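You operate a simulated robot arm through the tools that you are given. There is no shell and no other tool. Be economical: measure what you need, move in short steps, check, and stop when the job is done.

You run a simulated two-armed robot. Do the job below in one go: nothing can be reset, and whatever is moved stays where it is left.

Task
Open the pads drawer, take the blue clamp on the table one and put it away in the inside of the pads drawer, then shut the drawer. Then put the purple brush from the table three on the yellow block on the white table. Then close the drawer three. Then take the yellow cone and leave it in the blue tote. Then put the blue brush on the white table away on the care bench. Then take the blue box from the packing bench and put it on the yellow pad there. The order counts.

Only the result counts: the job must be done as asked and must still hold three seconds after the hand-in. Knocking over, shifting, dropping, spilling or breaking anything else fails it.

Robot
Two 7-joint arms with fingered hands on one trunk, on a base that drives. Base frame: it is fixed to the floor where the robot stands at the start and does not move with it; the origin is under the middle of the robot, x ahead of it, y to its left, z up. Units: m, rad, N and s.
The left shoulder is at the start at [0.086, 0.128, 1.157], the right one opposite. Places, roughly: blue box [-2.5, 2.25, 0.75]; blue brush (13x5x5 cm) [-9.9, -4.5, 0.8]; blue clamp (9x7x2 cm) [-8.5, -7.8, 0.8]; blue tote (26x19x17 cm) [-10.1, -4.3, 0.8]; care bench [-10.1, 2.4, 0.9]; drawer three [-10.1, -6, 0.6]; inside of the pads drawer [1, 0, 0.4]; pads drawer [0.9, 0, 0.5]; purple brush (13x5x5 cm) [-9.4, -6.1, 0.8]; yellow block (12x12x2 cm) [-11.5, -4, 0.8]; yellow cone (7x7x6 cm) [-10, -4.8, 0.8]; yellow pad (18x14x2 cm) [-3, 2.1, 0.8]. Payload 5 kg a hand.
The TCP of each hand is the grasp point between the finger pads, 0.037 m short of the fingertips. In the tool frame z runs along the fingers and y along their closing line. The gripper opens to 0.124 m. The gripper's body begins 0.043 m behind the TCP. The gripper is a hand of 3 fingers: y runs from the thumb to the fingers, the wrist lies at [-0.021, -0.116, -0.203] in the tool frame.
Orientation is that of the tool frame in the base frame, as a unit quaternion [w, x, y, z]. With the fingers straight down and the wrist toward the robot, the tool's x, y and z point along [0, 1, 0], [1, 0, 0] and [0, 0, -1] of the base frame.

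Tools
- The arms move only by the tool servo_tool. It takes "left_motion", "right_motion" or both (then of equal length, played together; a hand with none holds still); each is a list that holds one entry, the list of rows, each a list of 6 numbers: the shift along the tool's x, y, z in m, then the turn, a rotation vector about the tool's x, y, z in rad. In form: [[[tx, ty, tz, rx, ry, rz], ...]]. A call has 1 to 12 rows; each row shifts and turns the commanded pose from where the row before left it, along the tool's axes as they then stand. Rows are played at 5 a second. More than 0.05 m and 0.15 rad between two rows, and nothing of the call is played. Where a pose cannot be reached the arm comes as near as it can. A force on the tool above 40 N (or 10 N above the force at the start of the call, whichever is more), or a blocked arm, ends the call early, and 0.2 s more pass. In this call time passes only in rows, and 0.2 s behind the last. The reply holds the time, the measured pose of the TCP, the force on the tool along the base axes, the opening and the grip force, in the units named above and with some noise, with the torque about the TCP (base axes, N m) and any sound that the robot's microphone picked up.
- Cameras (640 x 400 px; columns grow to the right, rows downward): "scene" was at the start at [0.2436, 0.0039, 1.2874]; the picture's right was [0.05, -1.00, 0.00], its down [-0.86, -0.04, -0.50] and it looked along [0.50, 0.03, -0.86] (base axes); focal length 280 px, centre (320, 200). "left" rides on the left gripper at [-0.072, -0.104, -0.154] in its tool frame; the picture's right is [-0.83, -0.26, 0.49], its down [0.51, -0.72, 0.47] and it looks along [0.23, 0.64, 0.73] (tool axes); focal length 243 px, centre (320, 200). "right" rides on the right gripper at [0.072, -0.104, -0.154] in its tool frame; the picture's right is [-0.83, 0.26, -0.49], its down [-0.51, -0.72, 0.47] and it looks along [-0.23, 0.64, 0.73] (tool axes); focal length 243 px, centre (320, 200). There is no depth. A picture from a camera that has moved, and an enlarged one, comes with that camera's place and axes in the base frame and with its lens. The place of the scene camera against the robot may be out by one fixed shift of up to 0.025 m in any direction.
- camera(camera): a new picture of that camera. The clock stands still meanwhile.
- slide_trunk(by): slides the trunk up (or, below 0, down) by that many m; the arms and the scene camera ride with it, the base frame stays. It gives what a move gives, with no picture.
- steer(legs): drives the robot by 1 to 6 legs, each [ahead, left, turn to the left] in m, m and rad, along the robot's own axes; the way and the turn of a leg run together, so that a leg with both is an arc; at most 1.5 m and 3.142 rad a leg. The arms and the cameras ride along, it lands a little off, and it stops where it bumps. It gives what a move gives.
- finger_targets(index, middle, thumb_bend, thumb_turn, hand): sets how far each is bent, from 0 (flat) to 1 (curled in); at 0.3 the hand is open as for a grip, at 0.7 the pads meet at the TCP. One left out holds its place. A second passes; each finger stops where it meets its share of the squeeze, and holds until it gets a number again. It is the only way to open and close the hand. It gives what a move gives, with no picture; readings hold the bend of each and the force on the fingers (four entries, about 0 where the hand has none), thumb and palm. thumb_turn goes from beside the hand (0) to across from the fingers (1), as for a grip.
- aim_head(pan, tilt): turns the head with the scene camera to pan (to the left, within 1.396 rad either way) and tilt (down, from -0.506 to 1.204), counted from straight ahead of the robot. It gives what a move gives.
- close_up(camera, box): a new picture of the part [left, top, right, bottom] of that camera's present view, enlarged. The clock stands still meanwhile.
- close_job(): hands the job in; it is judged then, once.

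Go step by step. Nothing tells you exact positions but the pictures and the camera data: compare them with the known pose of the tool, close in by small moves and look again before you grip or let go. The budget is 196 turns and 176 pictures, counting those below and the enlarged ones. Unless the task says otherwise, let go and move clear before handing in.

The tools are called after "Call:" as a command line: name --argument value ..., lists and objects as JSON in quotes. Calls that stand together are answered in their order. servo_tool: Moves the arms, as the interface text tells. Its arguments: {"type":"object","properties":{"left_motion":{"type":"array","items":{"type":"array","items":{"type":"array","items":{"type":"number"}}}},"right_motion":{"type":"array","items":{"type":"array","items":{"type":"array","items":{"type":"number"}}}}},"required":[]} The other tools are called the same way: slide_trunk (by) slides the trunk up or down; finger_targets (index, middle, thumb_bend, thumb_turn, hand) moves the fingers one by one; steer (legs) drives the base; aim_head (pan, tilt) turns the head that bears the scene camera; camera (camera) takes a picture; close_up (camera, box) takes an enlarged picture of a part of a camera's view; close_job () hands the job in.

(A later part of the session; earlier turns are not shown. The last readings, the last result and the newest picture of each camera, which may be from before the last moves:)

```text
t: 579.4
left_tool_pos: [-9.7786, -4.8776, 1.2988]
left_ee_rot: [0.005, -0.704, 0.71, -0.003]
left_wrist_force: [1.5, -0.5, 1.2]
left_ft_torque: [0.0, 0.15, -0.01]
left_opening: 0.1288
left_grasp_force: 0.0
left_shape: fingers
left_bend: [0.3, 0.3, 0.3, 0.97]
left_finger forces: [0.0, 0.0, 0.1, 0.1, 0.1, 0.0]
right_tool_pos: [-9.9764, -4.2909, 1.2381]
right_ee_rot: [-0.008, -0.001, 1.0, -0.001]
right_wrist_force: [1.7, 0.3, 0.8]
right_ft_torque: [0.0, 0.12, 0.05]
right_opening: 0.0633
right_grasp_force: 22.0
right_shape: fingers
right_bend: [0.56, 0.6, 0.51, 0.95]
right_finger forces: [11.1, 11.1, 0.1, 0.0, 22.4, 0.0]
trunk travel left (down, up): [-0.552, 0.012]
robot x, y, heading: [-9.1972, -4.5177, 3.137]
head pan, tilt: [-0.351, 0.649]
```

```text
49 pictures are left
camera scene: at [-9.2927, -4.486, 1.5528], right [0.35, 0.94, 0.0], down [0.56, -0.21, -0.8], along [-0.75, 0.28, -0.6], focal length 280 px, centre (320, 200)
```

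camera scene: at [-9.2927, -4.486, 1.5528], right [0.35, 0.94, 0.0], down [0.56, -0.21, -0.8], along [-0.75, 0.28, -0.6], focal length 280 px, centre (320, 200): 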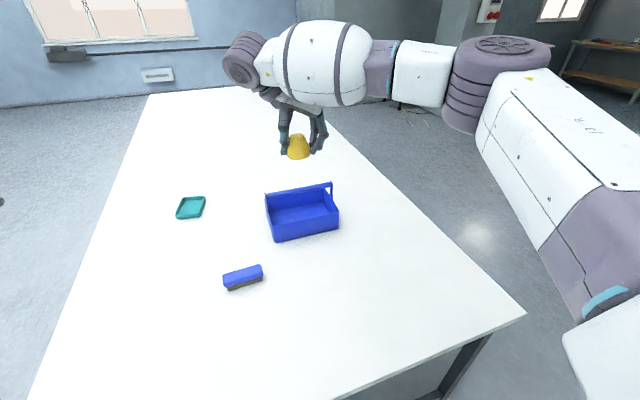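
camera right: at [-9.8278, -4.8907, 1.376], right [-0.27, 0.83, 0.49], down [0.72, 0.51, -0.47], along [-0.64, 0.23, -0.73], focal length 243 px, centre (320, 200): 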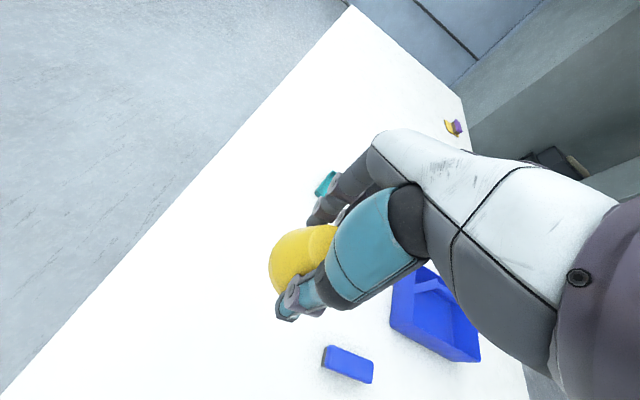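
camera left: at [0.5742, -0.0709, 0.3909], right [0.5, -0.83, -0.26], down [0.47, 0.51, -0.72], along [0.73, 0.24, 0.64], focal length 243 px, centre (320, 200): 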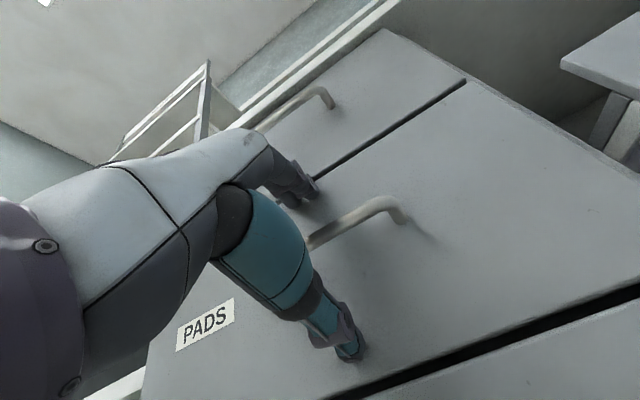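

The hand turned fully. The robot seems to press slightly on something at this distance, so I'll back off 4 cm, then use the right camera to align over the near half of the tote.

Call:
steer --legs '[[-0.04, 0, 0]]'

Call:
servo_tool --right_motion '[[[0.04, 0.012, 0, 0, 0.1, 0], [0.04, 0.012, 0.0, 0, 0.1, 0], [0.04, 0.012, 0.0, 0, 0.1, 0], [0.03, 0.0, 0.0, 0, 0.1, 0]]]'

Call:
camera --camera "right"

Call:
camera --camera "scene"

```text
t: 580.3
left_tool_pos: [-9.7615, -4.8763, 1.2813]
left_ee_rot: [0.014, -0.704, 0.71, -0.013]
left_wrist_force: [-2.2, 0.5, -1.7]
left_ft_torque: [0.04, -0.15, -0.02]
left_opening: 0.1288
left_grasp_force: 0.1
left_shape: fingers
left_bend: [0.3, 0.3, 0.3, 0.97]
left_finger forces: [0.1, 0.0, 0.0, 0.0, 0.0, 0.0]
right_tool_pos: [-9.9588, -4.2901, 1.2135]
right_ee_rot: [0.006, -0.002, 1.0, 0.0]
right_wrist_force: [-2.1, -0.2, -1.8]
right_ft_torque: [0.01, -0.14, 0.0]
right_opening: 0.0629
right_grasp_force: 22.2
right_shape: fingers
right_bend: [0.56, 0.6, 0.51, 0.95]
right_finger forces: [11.2, 11.1, 0.0, 0.0, 22.3, 0.0]
trunk travel left (down, up): [-0.552, 0.012]
robot x, y, heading: [-9.1621, -4.5119, 3.138]
head pan, tilt: [-0.351, 0.649]
```

```text
t: 581.3
left_tool_pos: [-9.7484, -4.8761, 1.2918]
left_ee_rot: [0.009, -0.704, 0.71, -0.006]
left_wrist_force: [0.5, -0.6, 0.1]
left_ft_torque: [-0.01, 0.01, 0.02]
left_opening: 0.1288
left_grasp_force: 0.0
left_shape: fingers
left_bend: [0.3, 0.3, 0.3, 0.97]
left_finger forces: [0.0, 0.0, 0.1, 0.0, 0.0, 0.0]
right_tool_pos: [-10.0952, -4.2565, 1.2492]
right_ee_rot: [-0.201, -0.001, 0.98, -0.001]
right_wrist_force: [0.1, -0.2, 0.0]
right_ft_torque: [-0.03, 0.01, -0.02]
right_opening: 0.0631
right_grasp_force: 22.0
right_shape: fingers
right_bend: [0.56, 0.6, 0.51, 0.95]
right_finger forces: [11.1, 11.0, 0.0, 0.1, 22.2, 0.0]
trunk travel left (down, up): [-0.552, 0.012]
robot x, y, heading: [-9.1592, -4.5156, 3.143]
head pan, tilt: [-0.351, 0.649]
```

```text
48 pictures are left
camera right: at [-10.1004, -4.3599, 1.4193], right [0.96, 0.27, 0.12], down [0.28, -0.72, -0.63], along [-0.08, 0.64, -0.76], focal length 243 px, centre (320, 200)
```

right: 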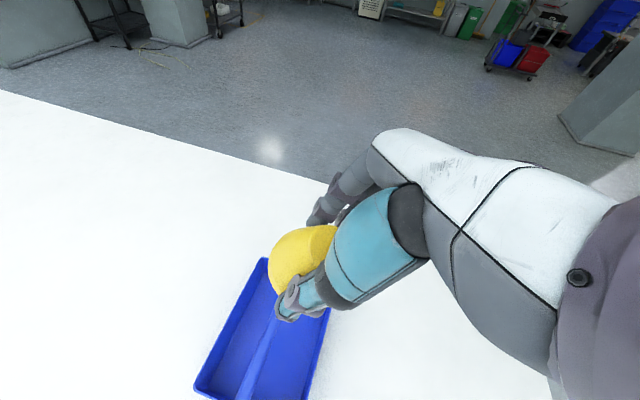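

```text
47 pictures are left
camera scene: at [-9.2646, -4.4863, 1.551], right [0.35, 0.94, 0.0], down [0.57, -0.21, -0.8], along [-0.75, 0.28, -0.6], focal length 280 px, centre (320, 200)
```

scene: 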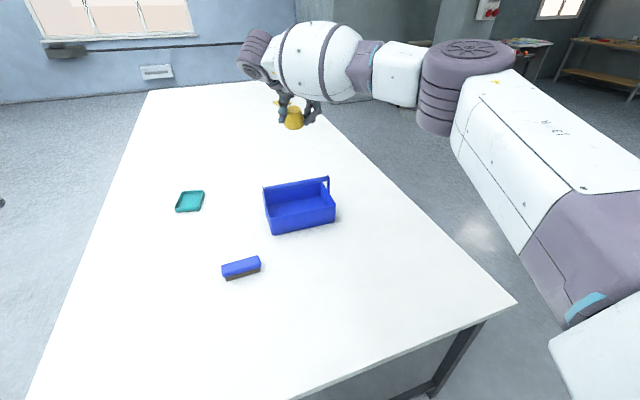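

The hand is centred over the near half of the tote, tilted clear of the bar. I'll lower with the trunk first, then the arm.

Call:
slide_trunk --by -0.2

Call:
servo_tool --right_motion '[[[-0.018, 0.004, 0.0364, 0, 0, 0], [-0.0157, 0, 0.0368, 0, 0, 0]]]'

Call:
camera --camera "scene"

Call:
camera --camera "right"

```text
t: 583.5
left_tool_pos: [-9.7509, -4.8776, 1.0902]
left_ee_rot: [0.009, -0.704, 0.71, -0.008]
left_wrist_force: [0.2, -0.2, 0.0]
left_ft_torque: [0.01, -0.02, 0.01]
left_opening: 0.1286
left_grasp_force: 0.1
left_shape: fingers
left_bend: [0.3, 0.3, 0.3, 0.97]
left_finger forces: [0.0, 0.1, 0.0, 0.0, 0.0, 0.0]
right_tool_pos: [-10.095, -4.2546, 1.0472]
right_ee_rot: [-0.199, -0.002, 0.98, -0.001]
right_wrist_force: [-0.4, 0.7, -0.9]
right_ft_torque: [0.02, 0.0, 0.01]
right_opening: 0.063
right_grasp_force: 21.7
right_shape: fingers
right_bend: [0.56, 0.6, 0.51, 0.95]
right_finger forces: [11.1, 11.0, 0.1, 0.1, 22.2, 0.1]
trunk travel left (down, up): [-0.352, 0.212]
robot x, y, heading: [-9.161, -4.5142, 3.137]
head pan, tilt: [-0.351, 0.649]
```

```text
t: 584.0
left_tool_pos: [-9.7507, -4.8772, 1.0887]
left_ee_rot: [0.01, -0.704, 0.71, -0.009]
left_wrist_force: [0.5, -0.7, 0.0]
left_ft_torque: [-0.03, 0.03, 0.02]
left_opening: 0.1287
left_grasp_force: 0.1
left_shape: fingers
left_bend: [0.3, 0.3, 0.3, 0.97]
left_finger forces: [0.1, 0.0, 0.0, 0.0, 0.0, 0.0]
right_tool_pos: [-10.0942, -4.2525, 0.9664]
right_ee_rot: [-0.198, -0.002, 0.98, -0.002]
right_wrist_force: [2.1, 1.0, -0.5]
right_ft_torque: [0.04, -0.07, 0.03]
right_opening: 0.0555
right_grasp_force: 16.0
right_shape: fingers
right_bend: [0.58, 0.62, 0.52, 0.96]
right_finger forces: [7.5, 9.6, 0.0, 0.0, 16.0, 0.0]
trunk travel left (down, up): [-0.352, 0.212]
robot x, y, heading: [-9.1596, -4.5166, 3.13]
head pan, tilt: [-0.351, 0.649]
```

```text
46 pictures are left
camera scene: at [-9.3835, -4.4851, 1.3195], right [0.35, 0.94, 0.0], down [0.57, -0.21, -0.8], along [-0.75, 0.28, -0.61], focal length 280 px, centre (320, 200)
```

scene: 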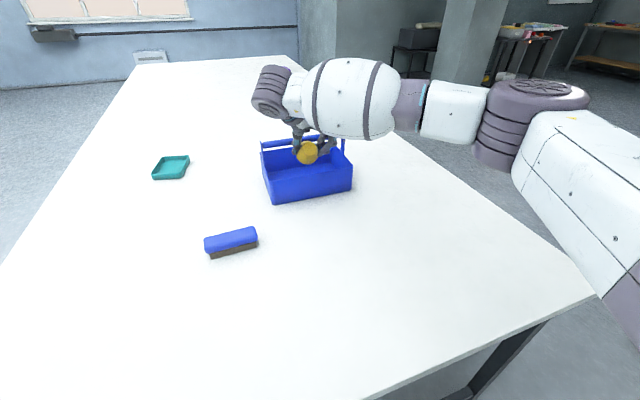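

```text
45 pictures are left
camera right: at [-10.1002, -4.3548, 1.136], right [0.96, 0.26, 0.13], down [0.29, -0.72, -0.63], along [-0.07, 0.64, -0.77], focal length 243 px, centre (320, 200)
```

right: 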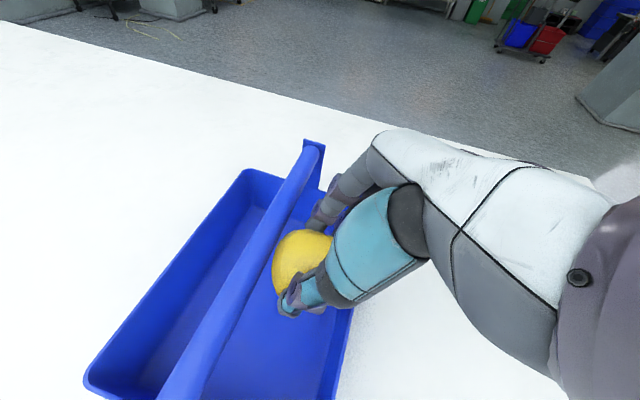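

The cone's edge touches the bar. I'll shift 2 cm toward me and go on lowering.

Call:
servo_tool --right_motion '[[[-0.011, 0, -0.023, 0, 0, 0], [-0.022, 0, -0.009, 0, 0, 0], [-0.012, 0, 0.0276, 0, 0, 0]]]'

Call:
close_up --camera "scene" --box '[240, 110, 380, 220]'

Call:
camera --camera "right"

```text
t: 584.9
left_tool_pos: [-9.752, -4.8769, 1.0888]
left_ee_rot: [0.009, -0.704, 0.71, -0.009]
left_wrist_force: [-0.5, 0.4, -0.3]
left_ft_torque: [0.02, -0.03, 0.02]
left_opening: 0.1291
left_grasp_force: 0.0
left_shape: fingers
left_bend: [0.3, 0.3, 0.3, 0.97]
left_finger forces: [0.1, 0.1, 0.0, 0.1, 0.0, 0.0]
right_tool_pos: [-10.0505, -4.2508, 0.9523]
right_ee_rot: [-0.199, -0.002, 0.98, -0.001]
right_wrist_force: [1.0, 0.0, -2.0]
right_ft_torque: [-0.03, -0.11, 0.06]
right_opening: 0.0554
right_grasp_force: 16.9
right_shape: fingers
right_bend: [0.58, 0.62, 0.52, 0.96]
right_finger forces: [7.5, 10.1, 0.0, 0.1, 16.4, 0.0]
trunk travel left (down, up): [-0.352, 0.212]
robot x, y, heading: [-9.1617, -4.519, 3.141]
head pan, tilt: [-0.351, 0.649]
```

```text
3.64 times, centred on (310, 165) of scene
camera zoom: at [-9.3842, -4.4853, 1.3194], right [0.35, 0.94, 0.0], down [0.57, -0.21, -0.8], along [-0.75, 0.28, -0.61], focal length 1017 px, centre (356, 327)
```

zoom: 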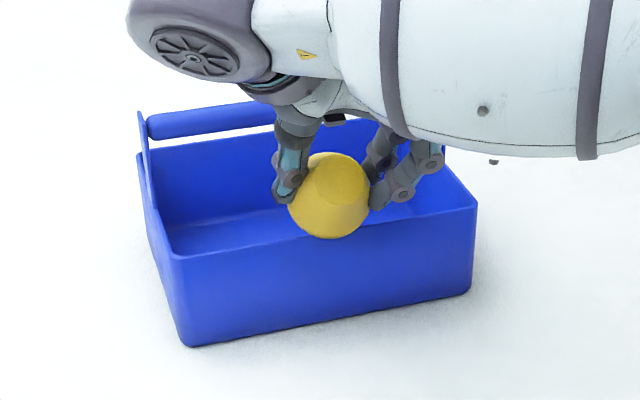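

```text
43 pictures are left
camera right: at [-10.0567, -4.3536, 1.1222], right [0.96, 0.26, 0.13], down [0.29, -0.72, -0.63], along [-0.07, 0.64, -0.77], focal length 243 px, centre (320, 200)
```

right: 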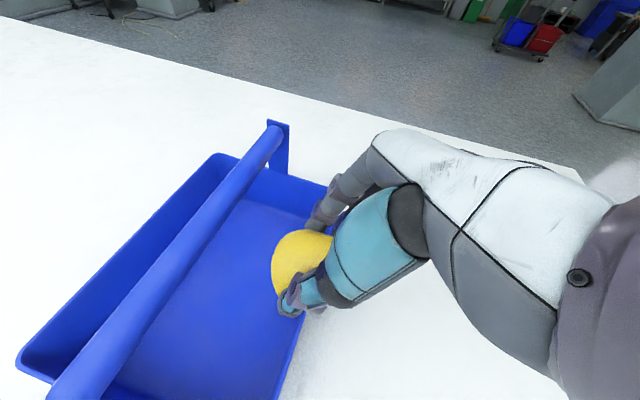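

Call:
servo_tool --right_motion '[[[0.025, 0, 0.0106, 0, 0, 0], [-0.0078, 0, 0.0184, 0, 0, 0], [-0.0078, 0, 0.0184, 0, 0, 0]]]'

Call:
close_up --camera "scene" --box '[240, 110, 380, 220]'

Call:
camera --camera "right"

```text
t: 585.6
left_tool_pos: [-9.7515, -4.8776, 1.0879]
left_ee_rot: [0.01, -0.704, 0.71, -0.008]
left_wrist_force: [0.5, 0.7, -0.1]
left_ft_torque: [0.02, 0.0, 0.01]
left_opening: 0.1288
left_grasp_force: 0.1
left_shape: fingers
left_bend: [0.3, 0.3, 0.3, 0.97]
left_finger forces: [0.1, 0.1, 0.0, 0.0, 0.0, 0.1]
right_tool_pos: [-10.0761, -4.2513, 0.9144]
right_ee_rot: [-0.198, -0.002, 0.98, -0.001]
right_wrist_force: [-0.6, 0.2, -0.3]
right_ft_torque: [0.01, -0.02, 0.0]
right_opening: 0.0554
right_grasp_force: 17.2
right_shape: fingers
right_bend: [0.59, 0.62, 0.52, 0.95]
right_finger forces: [8.6, 9.8, 0.1, 0.0, 16.5, 0.0]
trunk travel left (down, up): [-0.352, 0.212]
robot x, y, heading: [-9.1593, -4.5172, 3.138]
head pan, tilt: [-0.351, 0.649]
```

```text
3.64 times, centred on (310, 165) of scene
camera zoom: at [-9.3827, -4.4852, 1.3197], right [0.35, 0.94, 0.0], down [0.57, -0.21, -0.8], along [-0.75, 0.28, -0.6], focal length 1017 px, centre (356, 327)
```

zoom: 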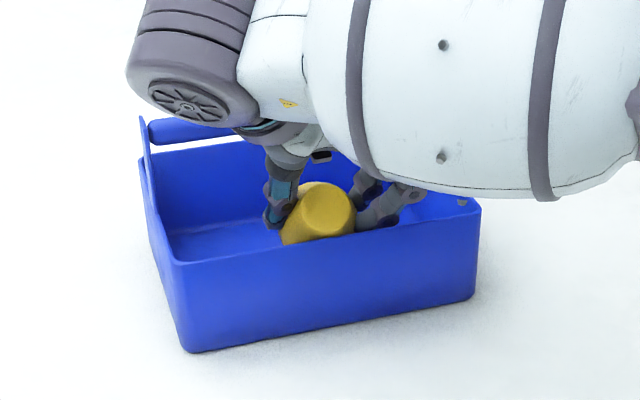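

```text
41 pictures are left
camera right: at [-10.0827, -4.3544, 1.0832], right [0.96, 0.27, 0.13], down [0.29, -0.72, -0.63], along [-0.07, 0.64, -0.77], focal length 243 px, centre (320, 200)
```

right: 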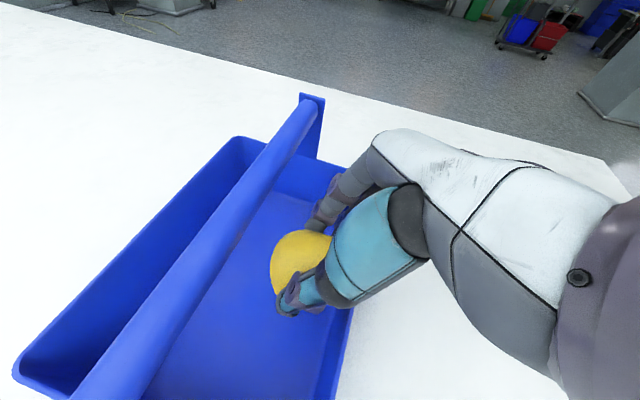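

Call:
servo_tool --right_motion '[[[-0.0075, 0, 0.0125, 0, 0, 0], [-0.0058, 0, 0.0138, 0, 0, 0]]]'

Call:
close_up --camera "scene" --box '[240, 110, 380, 220]'

```text
t: 586.2
left_tool_pos: [-9.7515, -4.8758, 1.0903]
left_ee_rot: [0.01, -0.704, 0.71, -0.008]
left_wrist_force: [0.0, -0.3, 0.6]
left_ft_torque: [0.01, 0.01, 0.02]
left_opening: 0.1289
left_grasp_force: 0.1
left_shape: fingers
left_bend: [0.3, 0.3, 0.3, 0.97]
left_finger forces: [0.0, 0.0, 0.0, 0.0, 0.0, 0.0]
right_tool_pos: [-10.075, -4.2515, 0.8841]
right_ee_rot: [-0.199, -0.002, 0.98, -0.002]
right_wrist_force: [-1.4, 1.1, 1.4]
right_ft_torque: [0.06, -0.05, 0.16]
right_opening: 0.0555
right_grasp_force: 18.4
right_shape: fingers
right_bend: [0.58, 0.62, 0.52, 0.95]
right_finger forces: [9.0, 12.1, 0.1, 0.0, 16.7, 0.0]
trunk travel left (down, up): [-0.352, 0.212]
robot x, y, heading: [-9.1631, -4.5174, 3.139]
head pan, tilt: [-0.351, 0.649]
```

```text
3.64 times, centred on (310, 165) of scene
camera zoom: at [-9.3829, -4.4854, 1.3197], right [0.35, 0.94, 0.0], down [0.57, -0.21, -0.8], along [-0.75, 0.28, -0.6], focal length 1017 px, centre (356, 327)
```

zoom: 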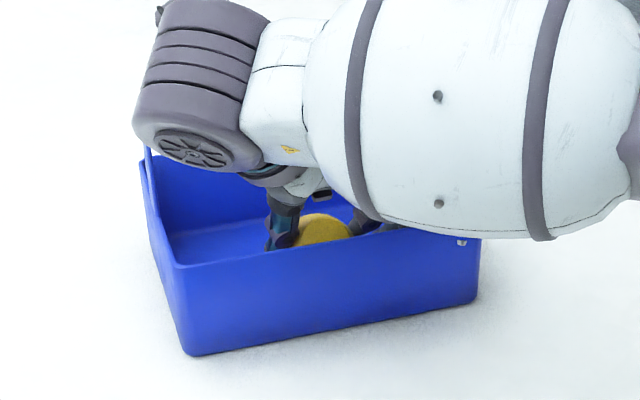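

The cone is inside below the rim with slight contact now. I'll release here and rise straight up.

Call:
finger_targets --hand "right" --index 0.48 --middle 0.48 --thumb_bend 0.42

Call:
servo_tool --right_motion '[[[0.0118, 0, -0.0276, 0, 0, 0], [0.0118, 0, -0.0276, 0, 0, 0], [0.0157, 0, -0.0368, 0, 0, 0], [0.0157, 0, -0.0368, 0, 0, 0], [0.0157, 0, -0.0368, 0, 0, 0]]]'

Call:
slide_trunk --by 0.2

Call:
camera --camera "scene"

Call:
camera --camera "right"

```text
t: 587.2
left_tool_pos: [-9.7513, -4.8761, 1.0887]
left_ee_rot: [0.01, -0.704, 0.71, -0.009]
left_wrist_force: [-0.4, 0.1, 0.9]
left_ft_torque: [0.01, 0.02, 0.0]
left_opening: 0.1289
left_grasp_force: 0.1
left_shape: fingers
left_bend: [0.3, 0.3, 0.3, 0.97]
left_finger forces: [0.0, 0.1, 0.0, 0.0, 0.1, 0.0]
right_tool_pos: [-10.0743, -4.2522, 0.8831]
right_ee_rot: [-0.199, -0.002, 0.98, -0.001]
right_wrist_force: [-0.9, -0.8, 0.2]
right_ft_torque: [0.01, -0.02, 0.01]
right_opening: 0.0824
right_grasp_force: 0.6
right_shape: fingers
right_bend: [0.48, 0.48, 0.42, 0.97]
right_finger forces: [0.0, 0.4, 0.1, 0.0, 0.0, 0.0]
trunk travel left (down, up): [-0.352, 0.212]
robot x, y, heading: [-9.1591, -4.5157, 3.137]
head pan, tilt: [-0.351, 0.649]
```

```text
t: 588.5
left_tool_pos: [-9.7507, -4.8772, 1.0894]
left_ee_rot: [0.01, -0.703, 0.711, -0.008]
left_wrist_force: [-0.6, 0.2, -0.5]
left_ft_torque: [0.01, 0.02, -0.03]
left_opening: 0.1285
left_grasp_force: 0.0
left_shape: fingers
left_bend: [0.3, 0.3, 0.3, 0.97]
left_finger forces: [0.0, 0.1, 0.0, 0.0, 0.1, 0.1]
right_tool_pos: [-10.0739, -4.2515, 1.0635]
right_ee_rot: [-0.2, -0.002, 0.98, 0.0]
right_wrist_force: [0.4, 0.0, 0.4]
right_ft_torque: [0.02, 0.03, -0.03]
right_opening: 0.0826
right_grasp_force: 0.1
right_shape: fingers
right_bend: [0.48, 0.48, 0.42, 0.97]
right_finger forces: [0.0, 0.0, 0.0, 0.1, 0.0, 0.0]
trunk travel left (down, up): [-0.352, 0.212]
robot x, y, heading: [-9.1603, -4.5128, 3.14]
head pan, tilt: [-0.351, 0.649]
```

```text
t: 590.6
left_tool_pos: [-9.7511, -4.8782, 1.288]
left_ee_rot: [0.011, -0.704, 0.71, -0.009]
left_wrist_force: [-0.4, 0.1, -0.6]
left_ft_torque: [-0.05, -0.02, -0.01]
left_opening: 0.1287
left_grasp_force: 0.0
left_shape: fingers
left_bend: [0.3, 0.3, 0.3, 0.97]
left_finger forces: [0.1, 0.0, 0.0, 0.0, 0.1, 0.2]
right_tool_pos: [-10.0761, -4.2512, 1.259]
right_ee_rot: [-0.197, -0.001, 0.98, -0.001]
right_wrist_force: [-0.4, -0.4, -1.4]
right_ft_torque: [0.01, 0.03, 0.04]
right_opening: 0.0827
right_grasp_force: 0.0
right_shape: fingers
right_bend: [0.48, 0.48, 0.42, 0.97]
right_finger forces: [0.0, 0.0, 0.0, 0.1, 0.1, 0.1]
trunk travel left (down, up): [-0.552, 0.012]
robot x, y, heading: [-9.1584, -4.5154, 3.141]
head pan, tilt: [-0.351, 0.649]
```

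```text
39 pictures are left
camera scene: at [-9.2691, -4.4858, 1.5501], right [0.35, 0.94, 0.0], down [0.57, -0.21, -0.8], along [-0.75, 0.28, -0.6], focal length 280 px, centre (320, 200)
```

scene: 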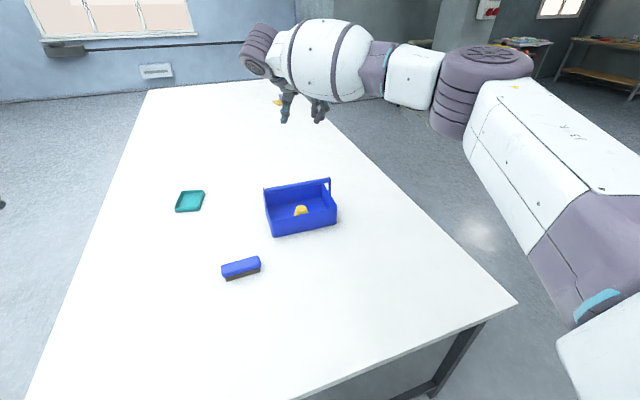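

```text
38 pictures are left
camera right: at [-10.083, -4.3542, 1.4283], right [0.95, 0.27, 0.13], down [0.29, -0.72, -0.63], along [-0.07, 0.64, -0.77], focal length 243 px, centre (320, 200)
```

right: 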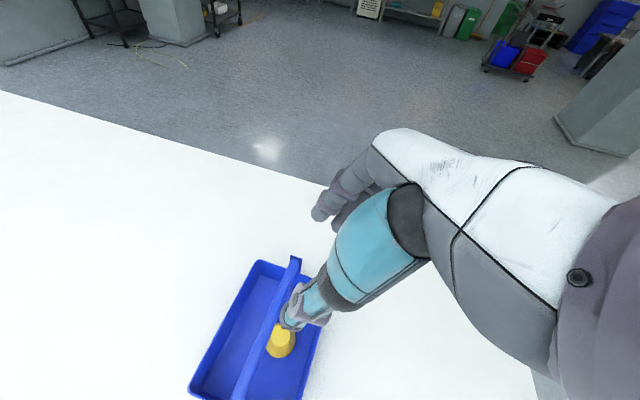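

The cone lies in the tote. Next is the blue brush, at about (-9.93, -4.517) with its long axis nearly along y. I'll turn the hand back to the natural pose and strafe left to line up.

Call:
servo_tool --right_motion '[[[0, 0, 0, 0, -0.1, 0], [0, 0, 0, 0, -0.1, 0], [0, 0, 0, 0, -0.1, 0], [0, 0, 0, 0, -0.1, 0], [-0.035, 0, 0, 0, 0, 0], [-0.035, 0, 0, 0, 0, 0], [-0.035, 0, 0, 0, 0, 0], [-0.04, 0, 0, 0, 0, 0]]]'

Call:
servo_tool --right_motion '[[[0, 0, 0, 0, 0, -0.1309], [0, 0, 0, 0, 0, -0.1309], [0, 0, 0, 0, 0, -0.1309], [0, 0, 0, 0, 0, -0.1309], [0, 0, 0, 0, 0, -0.1309], [0, 0, 0, 0, 0, -0.1309], [0, 0, 0, 0, 0, -0.1309], [0, 0, 0, 0, 0, -0.1309], [0, 0, 0, 0, 0, -0.1309], [0, 0, 0, 0, 0, -0.1309], [0, 0, 0, 0, 0, -0.1309], [0, 0, 0, 0, 0, -0.1309]]]'

Call:
steer --legs '[[0, 0.26, 0]]'

Call:
slide_trunk --by -0.2

Call:
camera --camera "right"

```text
t: 592.4
left_tool_pos: [-9.749, -4.8759, 1.2911]
left_ee_rot: [0.009, -0.704, 0.711, -0.007]
left_wrist_force: [0.1, 0.6, 0.3]
left_ft_torque: [0.0, 0.02, 0.0]
left_opening: 0.1289
left_grasp_force: 0.0
left_shape: fingers
left_bend: [0.3, 0.3, 0.3, 0.97]
left_finger forces: [0.1, 0.1, 0.0, 0.0, 0.0, 0.1]
right_tool_pos: [-9.9285, -4.2524, 1.2627]
right_ee_rot: [-0.002, -0.002, 1.0, 0.0]
right_wrist_force: [0.3, -0.6, 0.4]
right_ft_torque: [0.03, 0.06, 0.0]
right_opening: 0.0829
right_grasp_force: 0.1
right_shape: fingers
right_bend: [0.48, 0.48, 0.42, 0.97]
right_finger forces: [0.1, 0.0, 0.0, 0.0, 0.0, 0.1]
trunk travel left (down, up): [-0.552, 0.012]
robot x, y, heading: [-9.1626, -4.5156, 3.137]
head pan, tilt: [-0.351, 0.649]
```

```text
t: 595.0
left_tool_pos: [-9.7508, -4.8764, 1.2908]
left_ee_rot: [0.01, -0.704, 0.71, -0.009]
left_wrist_force: [-1.2, 0.6, 0.1]
left_ft_torque: [0.01, 0.0, 0.01]
left_opening: 0.1289
left_grasp_force: 0.0
left_shape: fingers
left_bend: [0.3, 0.3, 0.3, 0.97]
left_finger forces: [0.1, 0.0, 0.0, 0.0, 0.1, 0.0]
right_tool_pos: [-9.9302, -4.25, 1.262]
right_ee_rot: [0.001, 0.709, -0.705, -0.001]
right_wrist_force: [0.7, 0.0, -0.2]
right_ft_torque: [0.0, -0.02, 0.0]
right_opening: 0.0828
right_grasp_force: 0.0
right_shape: fingers
right_bend: [0.48, 0.48, 0.42, 0.97]
right_finger forces: [0.0, 0.0, 0.0, 0.0, 0.0, 0.0]
trunk travel left (down, up): [-0.552, 0.012]
robot x, y, heading: [-9.1585, -4.5174, 3.144]
head pan, tilt: [-0.351, 0.649]
```

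```text
t: 597.9
left_tool_pos: [-9.7534, -5.1341, 1.29]
left_ee_rot: [0.009, -0.703, 0.711, -0.009]
left_wrist_force: [0.3, 0.2, -0.4]
left_ft_torque: [-0.02, 0.0, -0.02]
left_opening: 0.1286
left_grasp_force: 0.0
left_shape: fingers
left_bend: [0.3, 0.3, 0.3, 0.97]
left_finger forces: [0.0, 0.1, 0.1, 0.0, 0.0, 0.0]
right_tool_pos: [-9.9299, -4.5089, 1.2623]
right_ee_rot: [0.0, 0.708, -0.706, 0.001]
right_wrist_force: [-0.3, 0.3, 0.0]
right_ft_torque: [0.0, -0.02, -0.04]
right_opening: 0.0828
right_grasp_force: 0.0
right_shape: fingers
right_bend: [0.48, 0.48, 0.42, 0.97]
right_finger forces: [0.0, 0.0, 0.1, 0.0, 0.0, 0.0]
trunk travel left (down, up): [-0.552, 0.012]
robot x, y, heading: [-9.1586, -4.7763, 3.14]
head pan, tilt: [-0.351, 0.649]
```

```text
t: 600.1
left_tool_pos: [-9.7512, -5.1365, 1.0905]
left_ee_rot: [0.009, -0.703, 0.711, -0.008]
left_wrist_force: [0.5, -0.5, 0.7]
left_ft_torque: [0.0, 0.04, -0.01]
left_opening: 0.1288
left_grasp_force: 0.0
left_shape: fingers
left_bend: [0.3, 0.3, 0.3, 0.97]
left_finger forces: [0.1, 0.0, 0.0, 0.1, 0.0, 0.0]
right_tool_pos: [-9.9309, -4.5108, 1.0626]
right_ee_rot: [0.002, 0.707, -0.707, -0.001]
right_wrist_force: [-0.6, -0.4, 0.0]
right_ft_torque: [0.02, 0.0, -0.02]
right_opening: 0.0828
right_grasp_force: 0.1
right_shape: fingers
right_bend: [0.48, 0.48, 0.42, 0.97]
right_finger forces: [0.0, 0.0, 0.0, 0.0, 0.1, 0.1]
trunk travel left (down, up): [-0.352, 0.212]
robot x, y, heading: [-9.1596, -4.7757, 3.138]
head pan, tilt: [-0.351, 0.649]
```

```text
37 pictures are left
camera right: at [-9.8257, -4.5818, 1.2165], right [-0.26, 0.83, 0.49], down [0.72, 0.51, -0.47], along [-0.64, 0.23, -0.73], focal length 243 px, centre (320, 200)
```

right: 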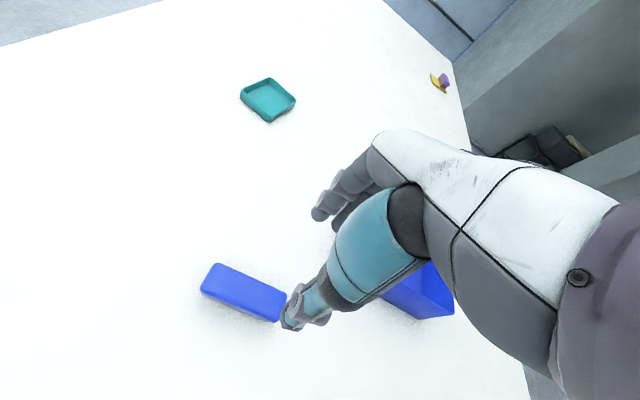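

The blue brush is centred at (-9.931, -4.519). I'll lower over it and check once before gripping.

Call:
finger_targets --hand "right" --index 0.42 --middle 0.42 --thumb_bend 0.42

Call:
servo_tool --right_motion '[[[0.008, 0, 0.04, 0, 0, 0], [0, 0, 0.04, 0, 0, 0], [0, 0, 0.04, 0, 0, 0], [0, 0, 0.04, 0, 0, 0], [0, 0, 0.03, 0, 0, 0], [0, 0, 0.017, 0, 0, 0]]]'

Call:
camera --camera "scene"

```text
t: 601.1
left_tool_pos: [-9.7532, -5.1354, 1.0889]
left_ee_rot: [0.009, -0.704, 0.71, -0.009]
left_wrist_force: [0.1, 0.9, -1.1]
left_ft_torque: [0.0, -0.02, 0.0]
left_opening: 0.1286
left_grasp_force: 0.1
left_shape: fingers
left_bend: [0.3, 0.3, 0.3, 0.97]
left_finger forces: [0.0, 0.0, 0.0, 0.1, 0.0, 0.0]
right_tool_pos: [-9.9307, -4.5101, 1.0613]
right_ee_rot: [0.001, 0.708, -0.706, 0.001]
right_wrist_force: [0.8, 1.2, 0.0]
right_ft_torque: [-0.03, -0.03, -0.03]
right_opening: 0.0923
right_grasp_force: 0.0
right_shape: fingers
right_bend: [0.42, 0.42, 0.42, 0.97]
right_finger forces: [0.0, 0.0, 0.0, 0.0, 0.1, 0.0]
trunk travel left (down, up): [-0.352, 0.212]
robot x, y, heading: [-9.1631, -4.7784, 3.138]
head pan, tilt: [-0.351, 0.649]
```

```text
t: 602.5
left_tool_pos: [-9.7521, -5.1376, 1.0901]
left_ee_rot: [0.009, -0.703, 0.711, -0.009]
left_wrist_force: [0.2, 0.1, 0.4]
left_ft_torque: [-0.02, -0.01, 0.06]
left_opening: 0.1291
left_grasp_force: 0.1
left_shape: fingers
left_bend: [0.3, 0.3, 0.3, 0.97]
left_finger forces: [0.0, 0.1, 0.1, 0.0, 0.0, 0.1]
right_tool_pos: [-9.9322, -4.5176, 0.8545]
right_ee_rot: [0.002, 0.708, -0.707, 0.0]
right_wrist_force: [-0.1, -0.1, 0.5]
right_ft_torque: [0.0, -0.01, 0.02]
right_opening: 0.0923
right_grasp_force: 0.1
right_shape: fingers
right_bend: [0.42, 0.42, 0.42, 0.97]
right_finger forces: [0.0, 0.1, 0.0, 0.0, 0.0, 0.0]
trunk travel left (down, up): [-0.352, 0.212]
robot x, y, heading: [-9.1594, -4.7766, 3.137]
head pan, tilt: [-0.351, 0.649]
```

```text
36 pictures are left
camera scene: at [-9.3836, -4.7456, 1.3197], right [0.35, 0.94, 0.0], down [0.57, -0.21, -0.8], along [-0.75, 0.28, -0.6], focal length 280 px, centre (320, 200)
```

scene: 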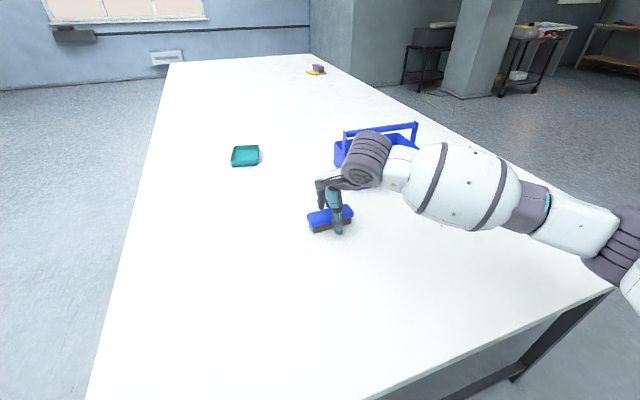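

Well aligned. I'll grip and lift.

Call:
finger_targets --hand "right" --index 0.75 --middle 0.75 --thumb_bend 0.75

Call:
servo_tool --right_motion '[[[0, 0, -0.02, 0, 0, 0], [0, 0, -0.03, 0, 0, 0], [0, 0, -0.04, 0, 0, 0], [0, 0, -0.04, 0, 0, 0], [0, 0, -0.04, 0, 0, 0], [0, 0, -0.03, 0, 0, 0]]]'

Call:
slide_trunk --by 0.2

Call:
camera --camera "right"

```text
t: 603.5
left_tool_pos: [-9.7536, -5.1367, 1.0898]
left_ee_rot: [0.01, -0.703, 0.711, -0.008]
left_wrist_force: [0.6, -0.1, -0.7]
left_ft_torque: [-0.02, -0.02, -0.01]
left_opening: 0.1286
left_grasp_force: 0.0
left_shape: fingers
left_bend: [0.3, 0.3, 0.3, 0.97]
left_finger forces: [0.1, 0.0, 0.0, 0.0, 0.0, 0.0]
right_tool_pos: [-9.9307, -4.5174, 0.8552]
right_ee_rot: [0.001, 0.708, -0.706, 0.001]
right_wrist_force: [-0.9, -0.4, 0.8]
right_ft_torque: [-0.03, 0.01, -0.01]
right_opening: 0.0457
right_grasp_force: 22.5
right_shape: fingers
right_bend: [0.61, 0.63, 0.57, 0.95]
right_finger forces: [12.7, 10.2, 0.0, 0.1, 22.7, 0.0]
trunk travel left (down, up): [-0.352, 0.212]
robot x, y, heading: [-9.1622, -4.7753, 3.136]
head pan, tilt: [-0.351, 0.649]
```

```text
t: 604.9
left_tool_pos: [-9.7525, -5.1373, 1.0904]
left_ee_rot: [0.01, -0.703, 0.711, -0.009]
left_wrist_force: [-0.8, -0.7, 0.6]
left_ft_torque: [0.02, 0.03, 0.01]
left_opening: 0.1287
left_grasp_force: 0.1
left_shape: fingers
left_bend: [0.3, 0.3, 0.3, 0.97]
left_finger forces: [0.0, 0.0, 0.0, 0.0, 0.0, 0.0]
right_tool_pos: [-9.9322, -4.5191, 1.0555]
right_ee_rot: [0.001, 0.708, -0.706, 0.001]
right_wrist_force: [-0.2, -0.5, 0.1]
right_ft_torque: [0.02, 0.05, -0.03]
right_opening: 0.0458
right_grasp_force: 22.9
right_shape: fingers
right_bend: [0.61, 0.63, 0.57, 0.95]
right_finger forces: [12.3, 10.4, 0.1, 0.1, 22.9, 0.1]
trunk travel left (down, up): [-0.352, 0.212]
robot x, y, heading: [-9.1626, -4.7755, 3.135]
head pan, tilt: [-0.351, 0.649]
```

```text
t: 607.0
left_tool_pos: [-9.7542, -5.1353, 1.2879]
left_ee_rot: [0.011, -0.703, 0.711, -0.008]
left_wrist_force: [-0.3, -0.7, -0.1]
left_ft_torque: [0.01, -0.02, -0.01]
left_opening: 0.1287
left_grasp_force: 0.0
left_shape: fingers
left_bend: [0.3, 0.3, 0.3, 0.97]
left_finger forces: [0.1, 0.0, 0.0, 0.0, 0.0, 0.0]
right_tool_pos: [-9.931, -4.5178, 1.2529]
right_ee_rot: [-0.001, 0.707, -0.707, 0.002]
right_wrist_force: [0.2, -0.5, -1.1]
right_ft_torque: [-0.01, 0.02, 0.04]
right_opening: 0.0456
right_grasp_force: 22.6
right_shape: fingers
right_bend: [0.61, 0.63, 0.57, 0.95]
right_finger forces: [12.3, 10.5, 0.1, 0.0, 22.8, 0.0]
trunk travel left (down, up): [-0.552, 0.012]
robot x, y, heading: [-9.1591, -4.7759, 3.141]
head pan, tilt: [-0.351, 0.649]
```

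```text
35 pictures are left
camera right: at [-9.8273, -4.5896, 1.4066], right [-0.26, 0.83, 0.49], down [0.72, 0.51, -0.47], along [-0.64, 0.23, -0.73], focal length 243 px, centre (320, 200)
```

right: 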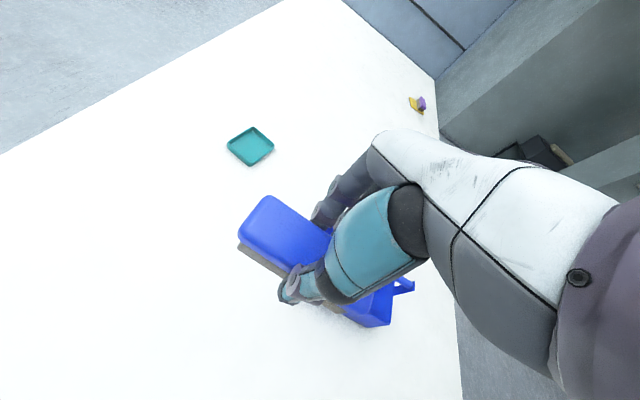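

The blue brush is held. I'll back off, move north past the table and face north to find the care bench.

Call:
steer --legs '[[-0.3, 0, 0], [0, -1.45, 0], [0, -0.6, 0], [0, 0, -1.57]]'

Call:
aim_head --pan 0.1 --tilt 0.3

Call:
camera --camera "scene"

```text
t: 630.6
left_tool_pos: [-9.2205, -2.1624, 1.2899]
left_ee_rot: [0.002, 0.01, 1.0, -0.013]
left_wrist_force: [0.4, -0.2, 0.7]
left_ft_torque: [-0.02, -0.02, 0.02]
left_opening: 0.1291
left_grasp_force: 0.1
left_shape: fingers
left_bend: [0.3, 0.3, 0.3, 0.97]
left_finger forces: [0.0, 0.0, 0.1, 0.0, 0.0, 0.1]
right_tool_pos: [-8.6008, -1.9902, 1.2559]
right_ee_rot: [-0.001, 0.004, 1.0, 0.0]
right_wrist_force: [0.4, 0.0, -1.3]
right_ft_torque: [0.03, -0.02, -0.01]
right_opening: 0.0453
right_grasp_force: 21.9
right_shape: fingers
right_bend: [0.61, 0.64, 0.58, 0.95]
right_finger forces: [11.6, 10.1, 0.0, 0.0, 21.9, 0.1]
trunk travel left (down, up): [-0.552, 0.012]
robot x, y, heading: [-8.8702, -2.7539, 1.556]
head pan, tilt: [-0.351, 0.649]
```

```text
t: 631.5
left_tool_pos: [-9.2201, -2.1615, 1.2901]
left_ee_rot: [0.001, 0.01, 1.0, -0.013]
left_wrist_force: [-0.1, 0.4, 0.4]
left_ft_torque: [-0.01, 0.01, -0.03]
left_opening: 0.1287
left_grasp_force: 0.1
left_shape: fingers
left_bend: [0.3, 0.3, 0.3, 0.97]
left_finger forces: [0.0, 0.0, 0.1, 0.1, 0.1, 0.0]
right_tool_pos: [-8.5996, -1.9895, 1.2555]
right_ee_rot: [-0.002, 0.004, 1.0, 0.0]
right_wrist_force: [0.2, -0.5, -0.7]
right_ft_torque: [-0.03, -0.01, 0.01]
right_opening: 0.0453
right_grasp_force: 21.6
right_shape: fingers
right_bend: [0.61, 0.64, 0.58, 0.95]
right_finger forces: [11.6, 10.1, 0.1, 0.0, 21.9, 0.0]
trunk travel left (down, up): [-0.552, 0.012]
robot x, y, heading: [-8.8645, -2.7601, 1.558]
head pan, tilt: [0.099, 0.3]
```

```text
34 pictures are left
camera scene: at [-8.8566, -2.6197, 1.5822], right [1.0, 0.08, 0.0], down [0.02, -0.3, -0.96], along [-0.08, 0.95, -0.3], focal length 280 px, centre (320, 200)
```

scene: 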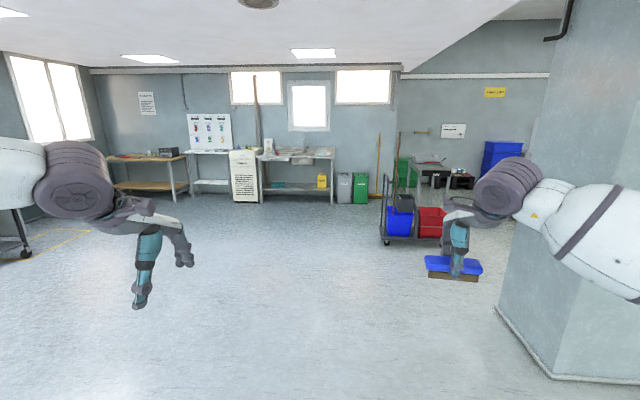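

Call:
close_up --camera "scene" --box '[100, 70, 480, 250]'

```text
1.68 times, centred on (290, 160) of scene
camera zoom: at [-8.8566, -2.6197, 1.5822], right [1.0, 0.08, 0.0], down [0.02, -0.3, -0.96], along [-0.08, 0.95, -0.3], focal length 471 px, centre (370, 267)
```

zoom: 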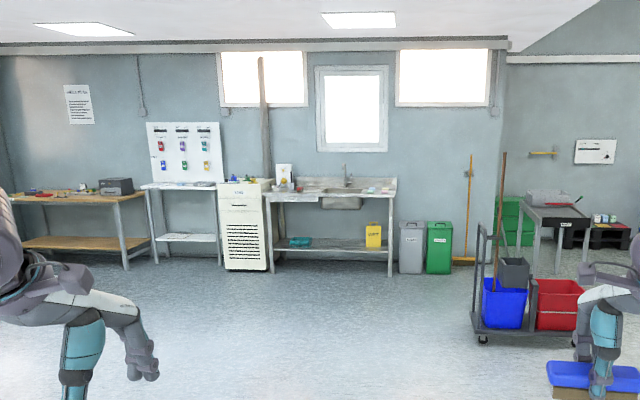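

The sink bench and a white cabinet stand near (-10.1, 2.4). I'll drive closer to read the labels.

Call:
steer --legs '[[1.2, 0.3, 0], [1.2, 0.35, 0], [1.1, 0.35, 0.014]]'

Call:
aim_head --pan 0.0 --tilt 0.45

Call:
camera --camera "scene"

```text
t: 649.2
left_tool_pos: [-10.1225, 1.384, 1.29]
left_ee_rot: [0.001, 0.017, 1.0, -0.012]
left_wrist_force: [0.3, -0.9, 0.2]
left_ft_torque: [0.02, 0.02, -0.05]
left_opening: 0.1291
left_grasp_force: 0.1
left_shape: fingers
left_bend: [0.3, 0.3, 0.3, 0.97]
left_finger forces: [0.0, 0.2, 0.1, 0.0, 0.1, 0.0]
right_tool_pos: [-9.5001, 1.5464, 1.2571]
right_ee_rot: [-0.001, 0.012, 1.0, 0.001]
right_wrist_force: [0.0, -0.1, -1.8]
right_ft_torque: [0.01, -0.03, 0.01]
right_opening: 0.0452
right_grasp_force: 21.8
right_shape: fingers
right_bend: [0.61, 0.64, 0.57, 0.95]
right_finger forces: [11.6, 10.2, 0.1, 0.0, 22.0, 0.1]
trunk travel left (down, up): [-0.552, 0.012]
robot x, y, heading: [-9.7775, 0.7859, 1.541]
head pan, tilt: [0.099, 0.3]
```

```text
t: 649.9
left_tool_pos: [-10.1235, 1.3858, 1.2904]
left_ee_rot: [0.0, 0.018, 1.0, -0.012]
left_wrist_force: [0.1, -0.4, 0.4]
left_ft_torque: [0.0, 0.02, 0.03]
left_opening: 0.1287
left_grasp_force: 0.0
left_shape: fingers
left_bend: [0.3, 0.3, 0.3, 0.97]
left_finger forces: [0.1, 0.2, 0.0, 0.1, 0.1, 0.0]
right_tool_pos: [-9.5018, 1.5469, 1.2551]
right_ee_rot: [-0.001, 0.012, 1.0, 0.0]
right_wrist_force: [0.0, -0.3, -1.3]
right_ft_torque: [0.01, -0.03, 0.0]
right_opening: 0.0452
right_grasp_force: 21.3
right_shape: fingers
right_bend: [0.61, 0.64, 0.57, 0.95]
right_finger forces: [11.6, 10.1, 0.1, 0.0, 22.0, 0.0]
trunk travel left (down, up): [-0.552, 0.012]
robot x, y, heading: [-9.7808, 0.7846, 1.537]
head pan, tilt: [0.0, 0.45]
```

```text
32 pictures are left
camera scene: at [-9.758, 0.9212, 1.5684], right [1.0, -0.03, 0.0], down [-0.01, -0.43, -0.9], along [0.03, 0.9, -0.43], focal length 280 px, centre (320, 200)
```

scene: 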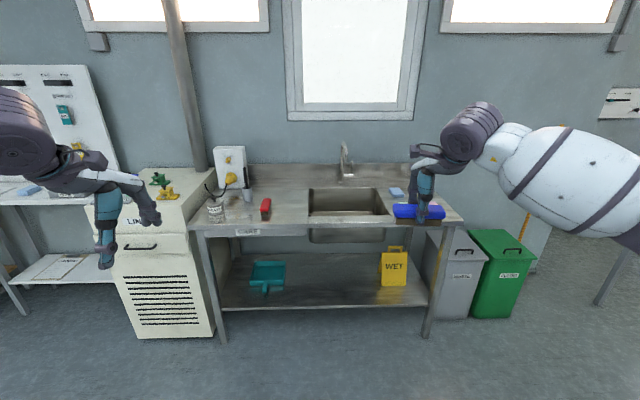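

Call:
close_up --camera "scene" --box '[180, 140, 340, 250]'

```text
3.64 times, centred on (260, 195) of scene
camera zoom: at [-9.758, 0.9212, 1.5684], right [1.0, -0.03, 0.0], down [-0.01, -0.43, -0.9], along [0.03, 0.9, -0.43], focal length 1017 px, centre (538, 218)
```

zoom: 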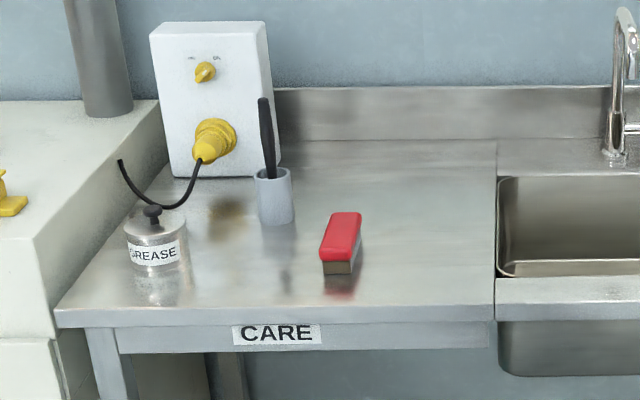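

The bench labelled CARE is the left drainboard. A red brush lies on it, and there's free space between that brush and the sink around (-9.87, 2.2). I'll line up the right hand there.

Call:
steer --legs '[[0, 0.392, 0.034], [0.63, 0, 0]]'

Call:
slide_trunk --by -0.15

Call:
aim_head --pan -0.3 --tilt 0.7

Call:
camera --camera "scene"

Call:
camera --camera "right"

```text
t: 657.0
left_tool_pos: [-10.5232, 2.0187, 1.2903]
left_ee_rot: [0.001, 0.01, 1.0, -0.011]
left_wrist_force: [-0.1, 0.1, -0.2]
left_ft_torque: [0.01, -0.01, 0.0]
left_opening: 0.1289
left_grasp_force: 0.1
left_shape: fingers
left_bend: [0.3, 0.3, 0.3, 0.97]
left_finger forces: [0.0, 0.0, 0.0, 0.1, 0.1, 0.1]
right_tool_pos: [-9.905, 2.192, 1.257]
right_ee_rot: [0.0, 0.004, 1.0, 0.001]
right_wrist_force: [0.7, 0.2, 0.4]
right_ft_torque: [-0.01, 0.0, 0.02]
right_opening: 0.0456
right_grasp_force: 21.8
right_shape: fingers
right_bend: [0.61, 0.64, 0.57, 0.95]
right_finger forces: [11.6, 10.2, 0.0, 0.0, 21.9, 0.0]
trunk travel left (down, up): [-0.552, 0.012]
robot x, y, heading: [-10.1734, 1.4286, 1.567]
head pan, tilt: [0.0, 0.45]
```

```text
t: 658.8
left_tool_pos: [-10.523, 2.0192, 1.1401]
left_ee_rot: [0.0, 0.01, 1.0, -0.013]
left_wrist_force: [-0.5, 0.5, -0.7]
left_ft_torque: [-0.01, -0.01, 0.0]
left_opening: 0.1289
left_grasp_force: 0.0
left_shape: fingers
left_bend: [0.3, 0.3, 0.3, 0.97]
left_finger forces: [0.0, 0.1, 0.1, 0.1, 0.1, 0.1]
right_tool_pos: [-9.9039, 2.1923, 1.1067]
right_ee_rot: [0.0, 0.003, 1.0, 0.001]
right_wrist_force: [0.5, 0.3, -0.1]
right_ft_torque: [0.01, 0.0, -0.01]
right_opening: 0.0453
right_grasp_force: 21.9
right_shape: fingers
right_bend: [0.61, 0.64, 0.57, 0.95]
right_finger forces: [11.5, 10.1, 0.0, 0.0, 21.9, 0.0]
trunk travel left (down, up): [-0.402, 0.162]
robot x, y, heading: [-10.1684, 1.4255, 1.558]
head pan, tilt: [0.0, 0.45]
```

```text
t: 659.6
left_tool_pos: [-10.5229, 2.02, 1.1399]
left_ee_rot: [0.0, 0.01, 1.0, -0.012]
left_wrist_force: [-0.2, 0.6, 0.5]
left_ft_torque: [0.0, -0.01, 0.06]
left_opening: 0.1287
left_grasp_force: 0.1
left_shape: fingers
left_bend: [0.3, 0.3, 0.3, 0.97]
left_finger forces: [0.0, 0.0, 0.0, 0.1, 0.1, 0.0]
right_tool_pos: [-9.9045, 2.1915, 1.1054]
right_ee_rot: [-0.001, 0.003, 1.0, 0.0]
right_wrist_force: [-0.1, -0.3, -0.2]
right_ft_torque: [-0.01, 0.02, 0.0]
right_opening: 0.0454
right_grasp_force: 21.6
right_shape: fingers
right_bend: [0.61, 0.64, 0.57, 0.95]
right_finger forces: [11.5, 10.1, 0.0, 0.0, 21.9, 0.0]
trunk travel left (down, up): [-0.402, 0.162]
robot x, y, heading: [-10.1693, 1.4239, 1.559]
head pan, tilt: [-0.3, 0.7]
```

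```text
30 pictures are left
camera scene: at [-10.1236, 1.6529, 1.367], right [0.95, -0.31, 0.0], down [-0.2, -0.61, -0.77], along [0.24, 0.73, -0.64], focal length 280 px, centre (320, 200)
```

scene: 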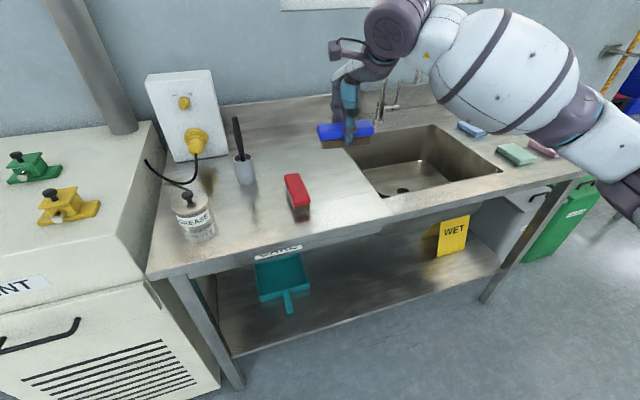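

```text
29 pictures are left
camera right: at [-9.9767, 2.0896, 1.2592], right [0.83, 0.26, 0.49], down [0.5, -0.72, -0.47], along [0.23, 0.64, -0.73], focal length 243 px, centre (320, 200)
```

right: 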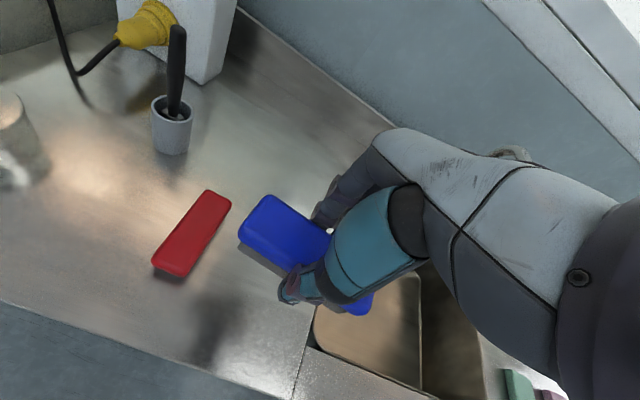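

The gap runs from x -9.99 to -9.81, and the brush is centred in it at -9.905. I'll lower it in steps until it touches.

Call:
servo_tool --right_motion '[[[0, 0, 0.04, 0, 0, 0], [0, 0, 0.04, 0, 0, 0], [0, 0, 0.03, 0, 0, 0]]]'

Call:
servo_tool --right_motion '[[[0, 0, 0.01, 0, 0, 0], [0, 0, 0.01, 0, 0, 0]]]'

Call:
close_up --camera "scene" --box '[270, 80, 450, 220]'

```text
t: 660.4
left_tool_pos: [-10.523, 2.0191, 1.1405]
left_ee_rot: [0.001, 0.009, 1.0, -0.014]
left_wrist_force: [-0.6, 0.9, -0.9]
left_ft_torque: [0.01, 0.03, -0.01]
left_opening: 0.1287
left_grasp_force: 0.1
left_shape: fingers
left_bend: [0.3, 0.3, 0.3, 0.97]
left_finger forces: [0.0, 0.0, 0.1, 0.0, 0.0, 0.0]
right_tool_pos: [-9.9046, 2.1932, 0.995]
right_ee_rot: [-0.001, 0.003, 1.0, 0.0]
right_wrist_force: [0.3, 0.8, 0.1]
right_ft_torque: [0.03, -0.01, 0.0]
right_opening: 0.0454
right_grasp_force: 21.5
right_shape: fingers
right_bend: [0.61, 0.64, 0.58, 0.95]
right_finger forces: [11.4, 10.2, 0.0, 0.0, 21.9, 0.1]
trunk travel left (down, up): [-0.402, 0.162]
robot x, y, heading: [-10.1692, 1.4265, 1.555]
head pan, tilt: [-0.3, 0.7]
```

```text
t: 661.0
left_tool_pos: [-10.5229, 2.02, 1.1394]
left_ee_rot: [0.001, 0.009, 1.0, -0.013]
left_wrist_force: [0.0, 0.6, -0.1]
left_ft_torque: [0.02, 0.03, 0.01]
left_opening: 0.1287
left_grasp_force: 0.2
left_shape: fingers
left_bend: [0.3, 0.3, 0.3, 0.97]
left_finger forces: [0.1, 0.1, 0.0, 0.0, 0.0, 0.0]
right_tool_pos: [-9.9047, 2.193, 0.9749]
right_ee_rot: [-0.001, 0.004, 1.0, 0.0]
right_wrist_force: [0.5, -0.3, -0.5]
right_ft_torque: [0.0, -0.03, -0.01]
right_opening: 0.0451
right_grasp_force: 22.4
right_shape: fingers
right_bend: [0.61, 0.64, 0.58, 0.95]
right_finger forces: [11.5, 10.3, 0.0, 0.0, 21.9, 0.0]
trunk travel left (down, up): [-0.402, 0.162]
robot x, y, heading: [-10.1684, 1.4261, 1.562]
head pan, tilt: [-0.3, 0.7]
```

```text
2.86 times, centred on (360, 150) of scene
camera zoom: at [-10.1234, 1.6531, 1.3669], right [0.95, -0.31, 0.0], down [-0.2, -0.61, -0.76], along [0.24, 0.73, -0.64], focal length 799 px, centre (206, 343)
```

zoom: 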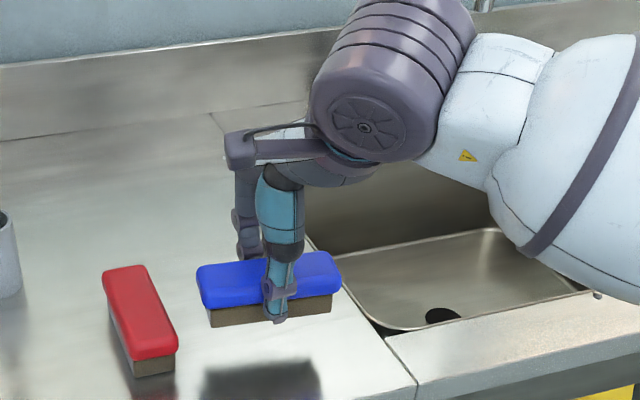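

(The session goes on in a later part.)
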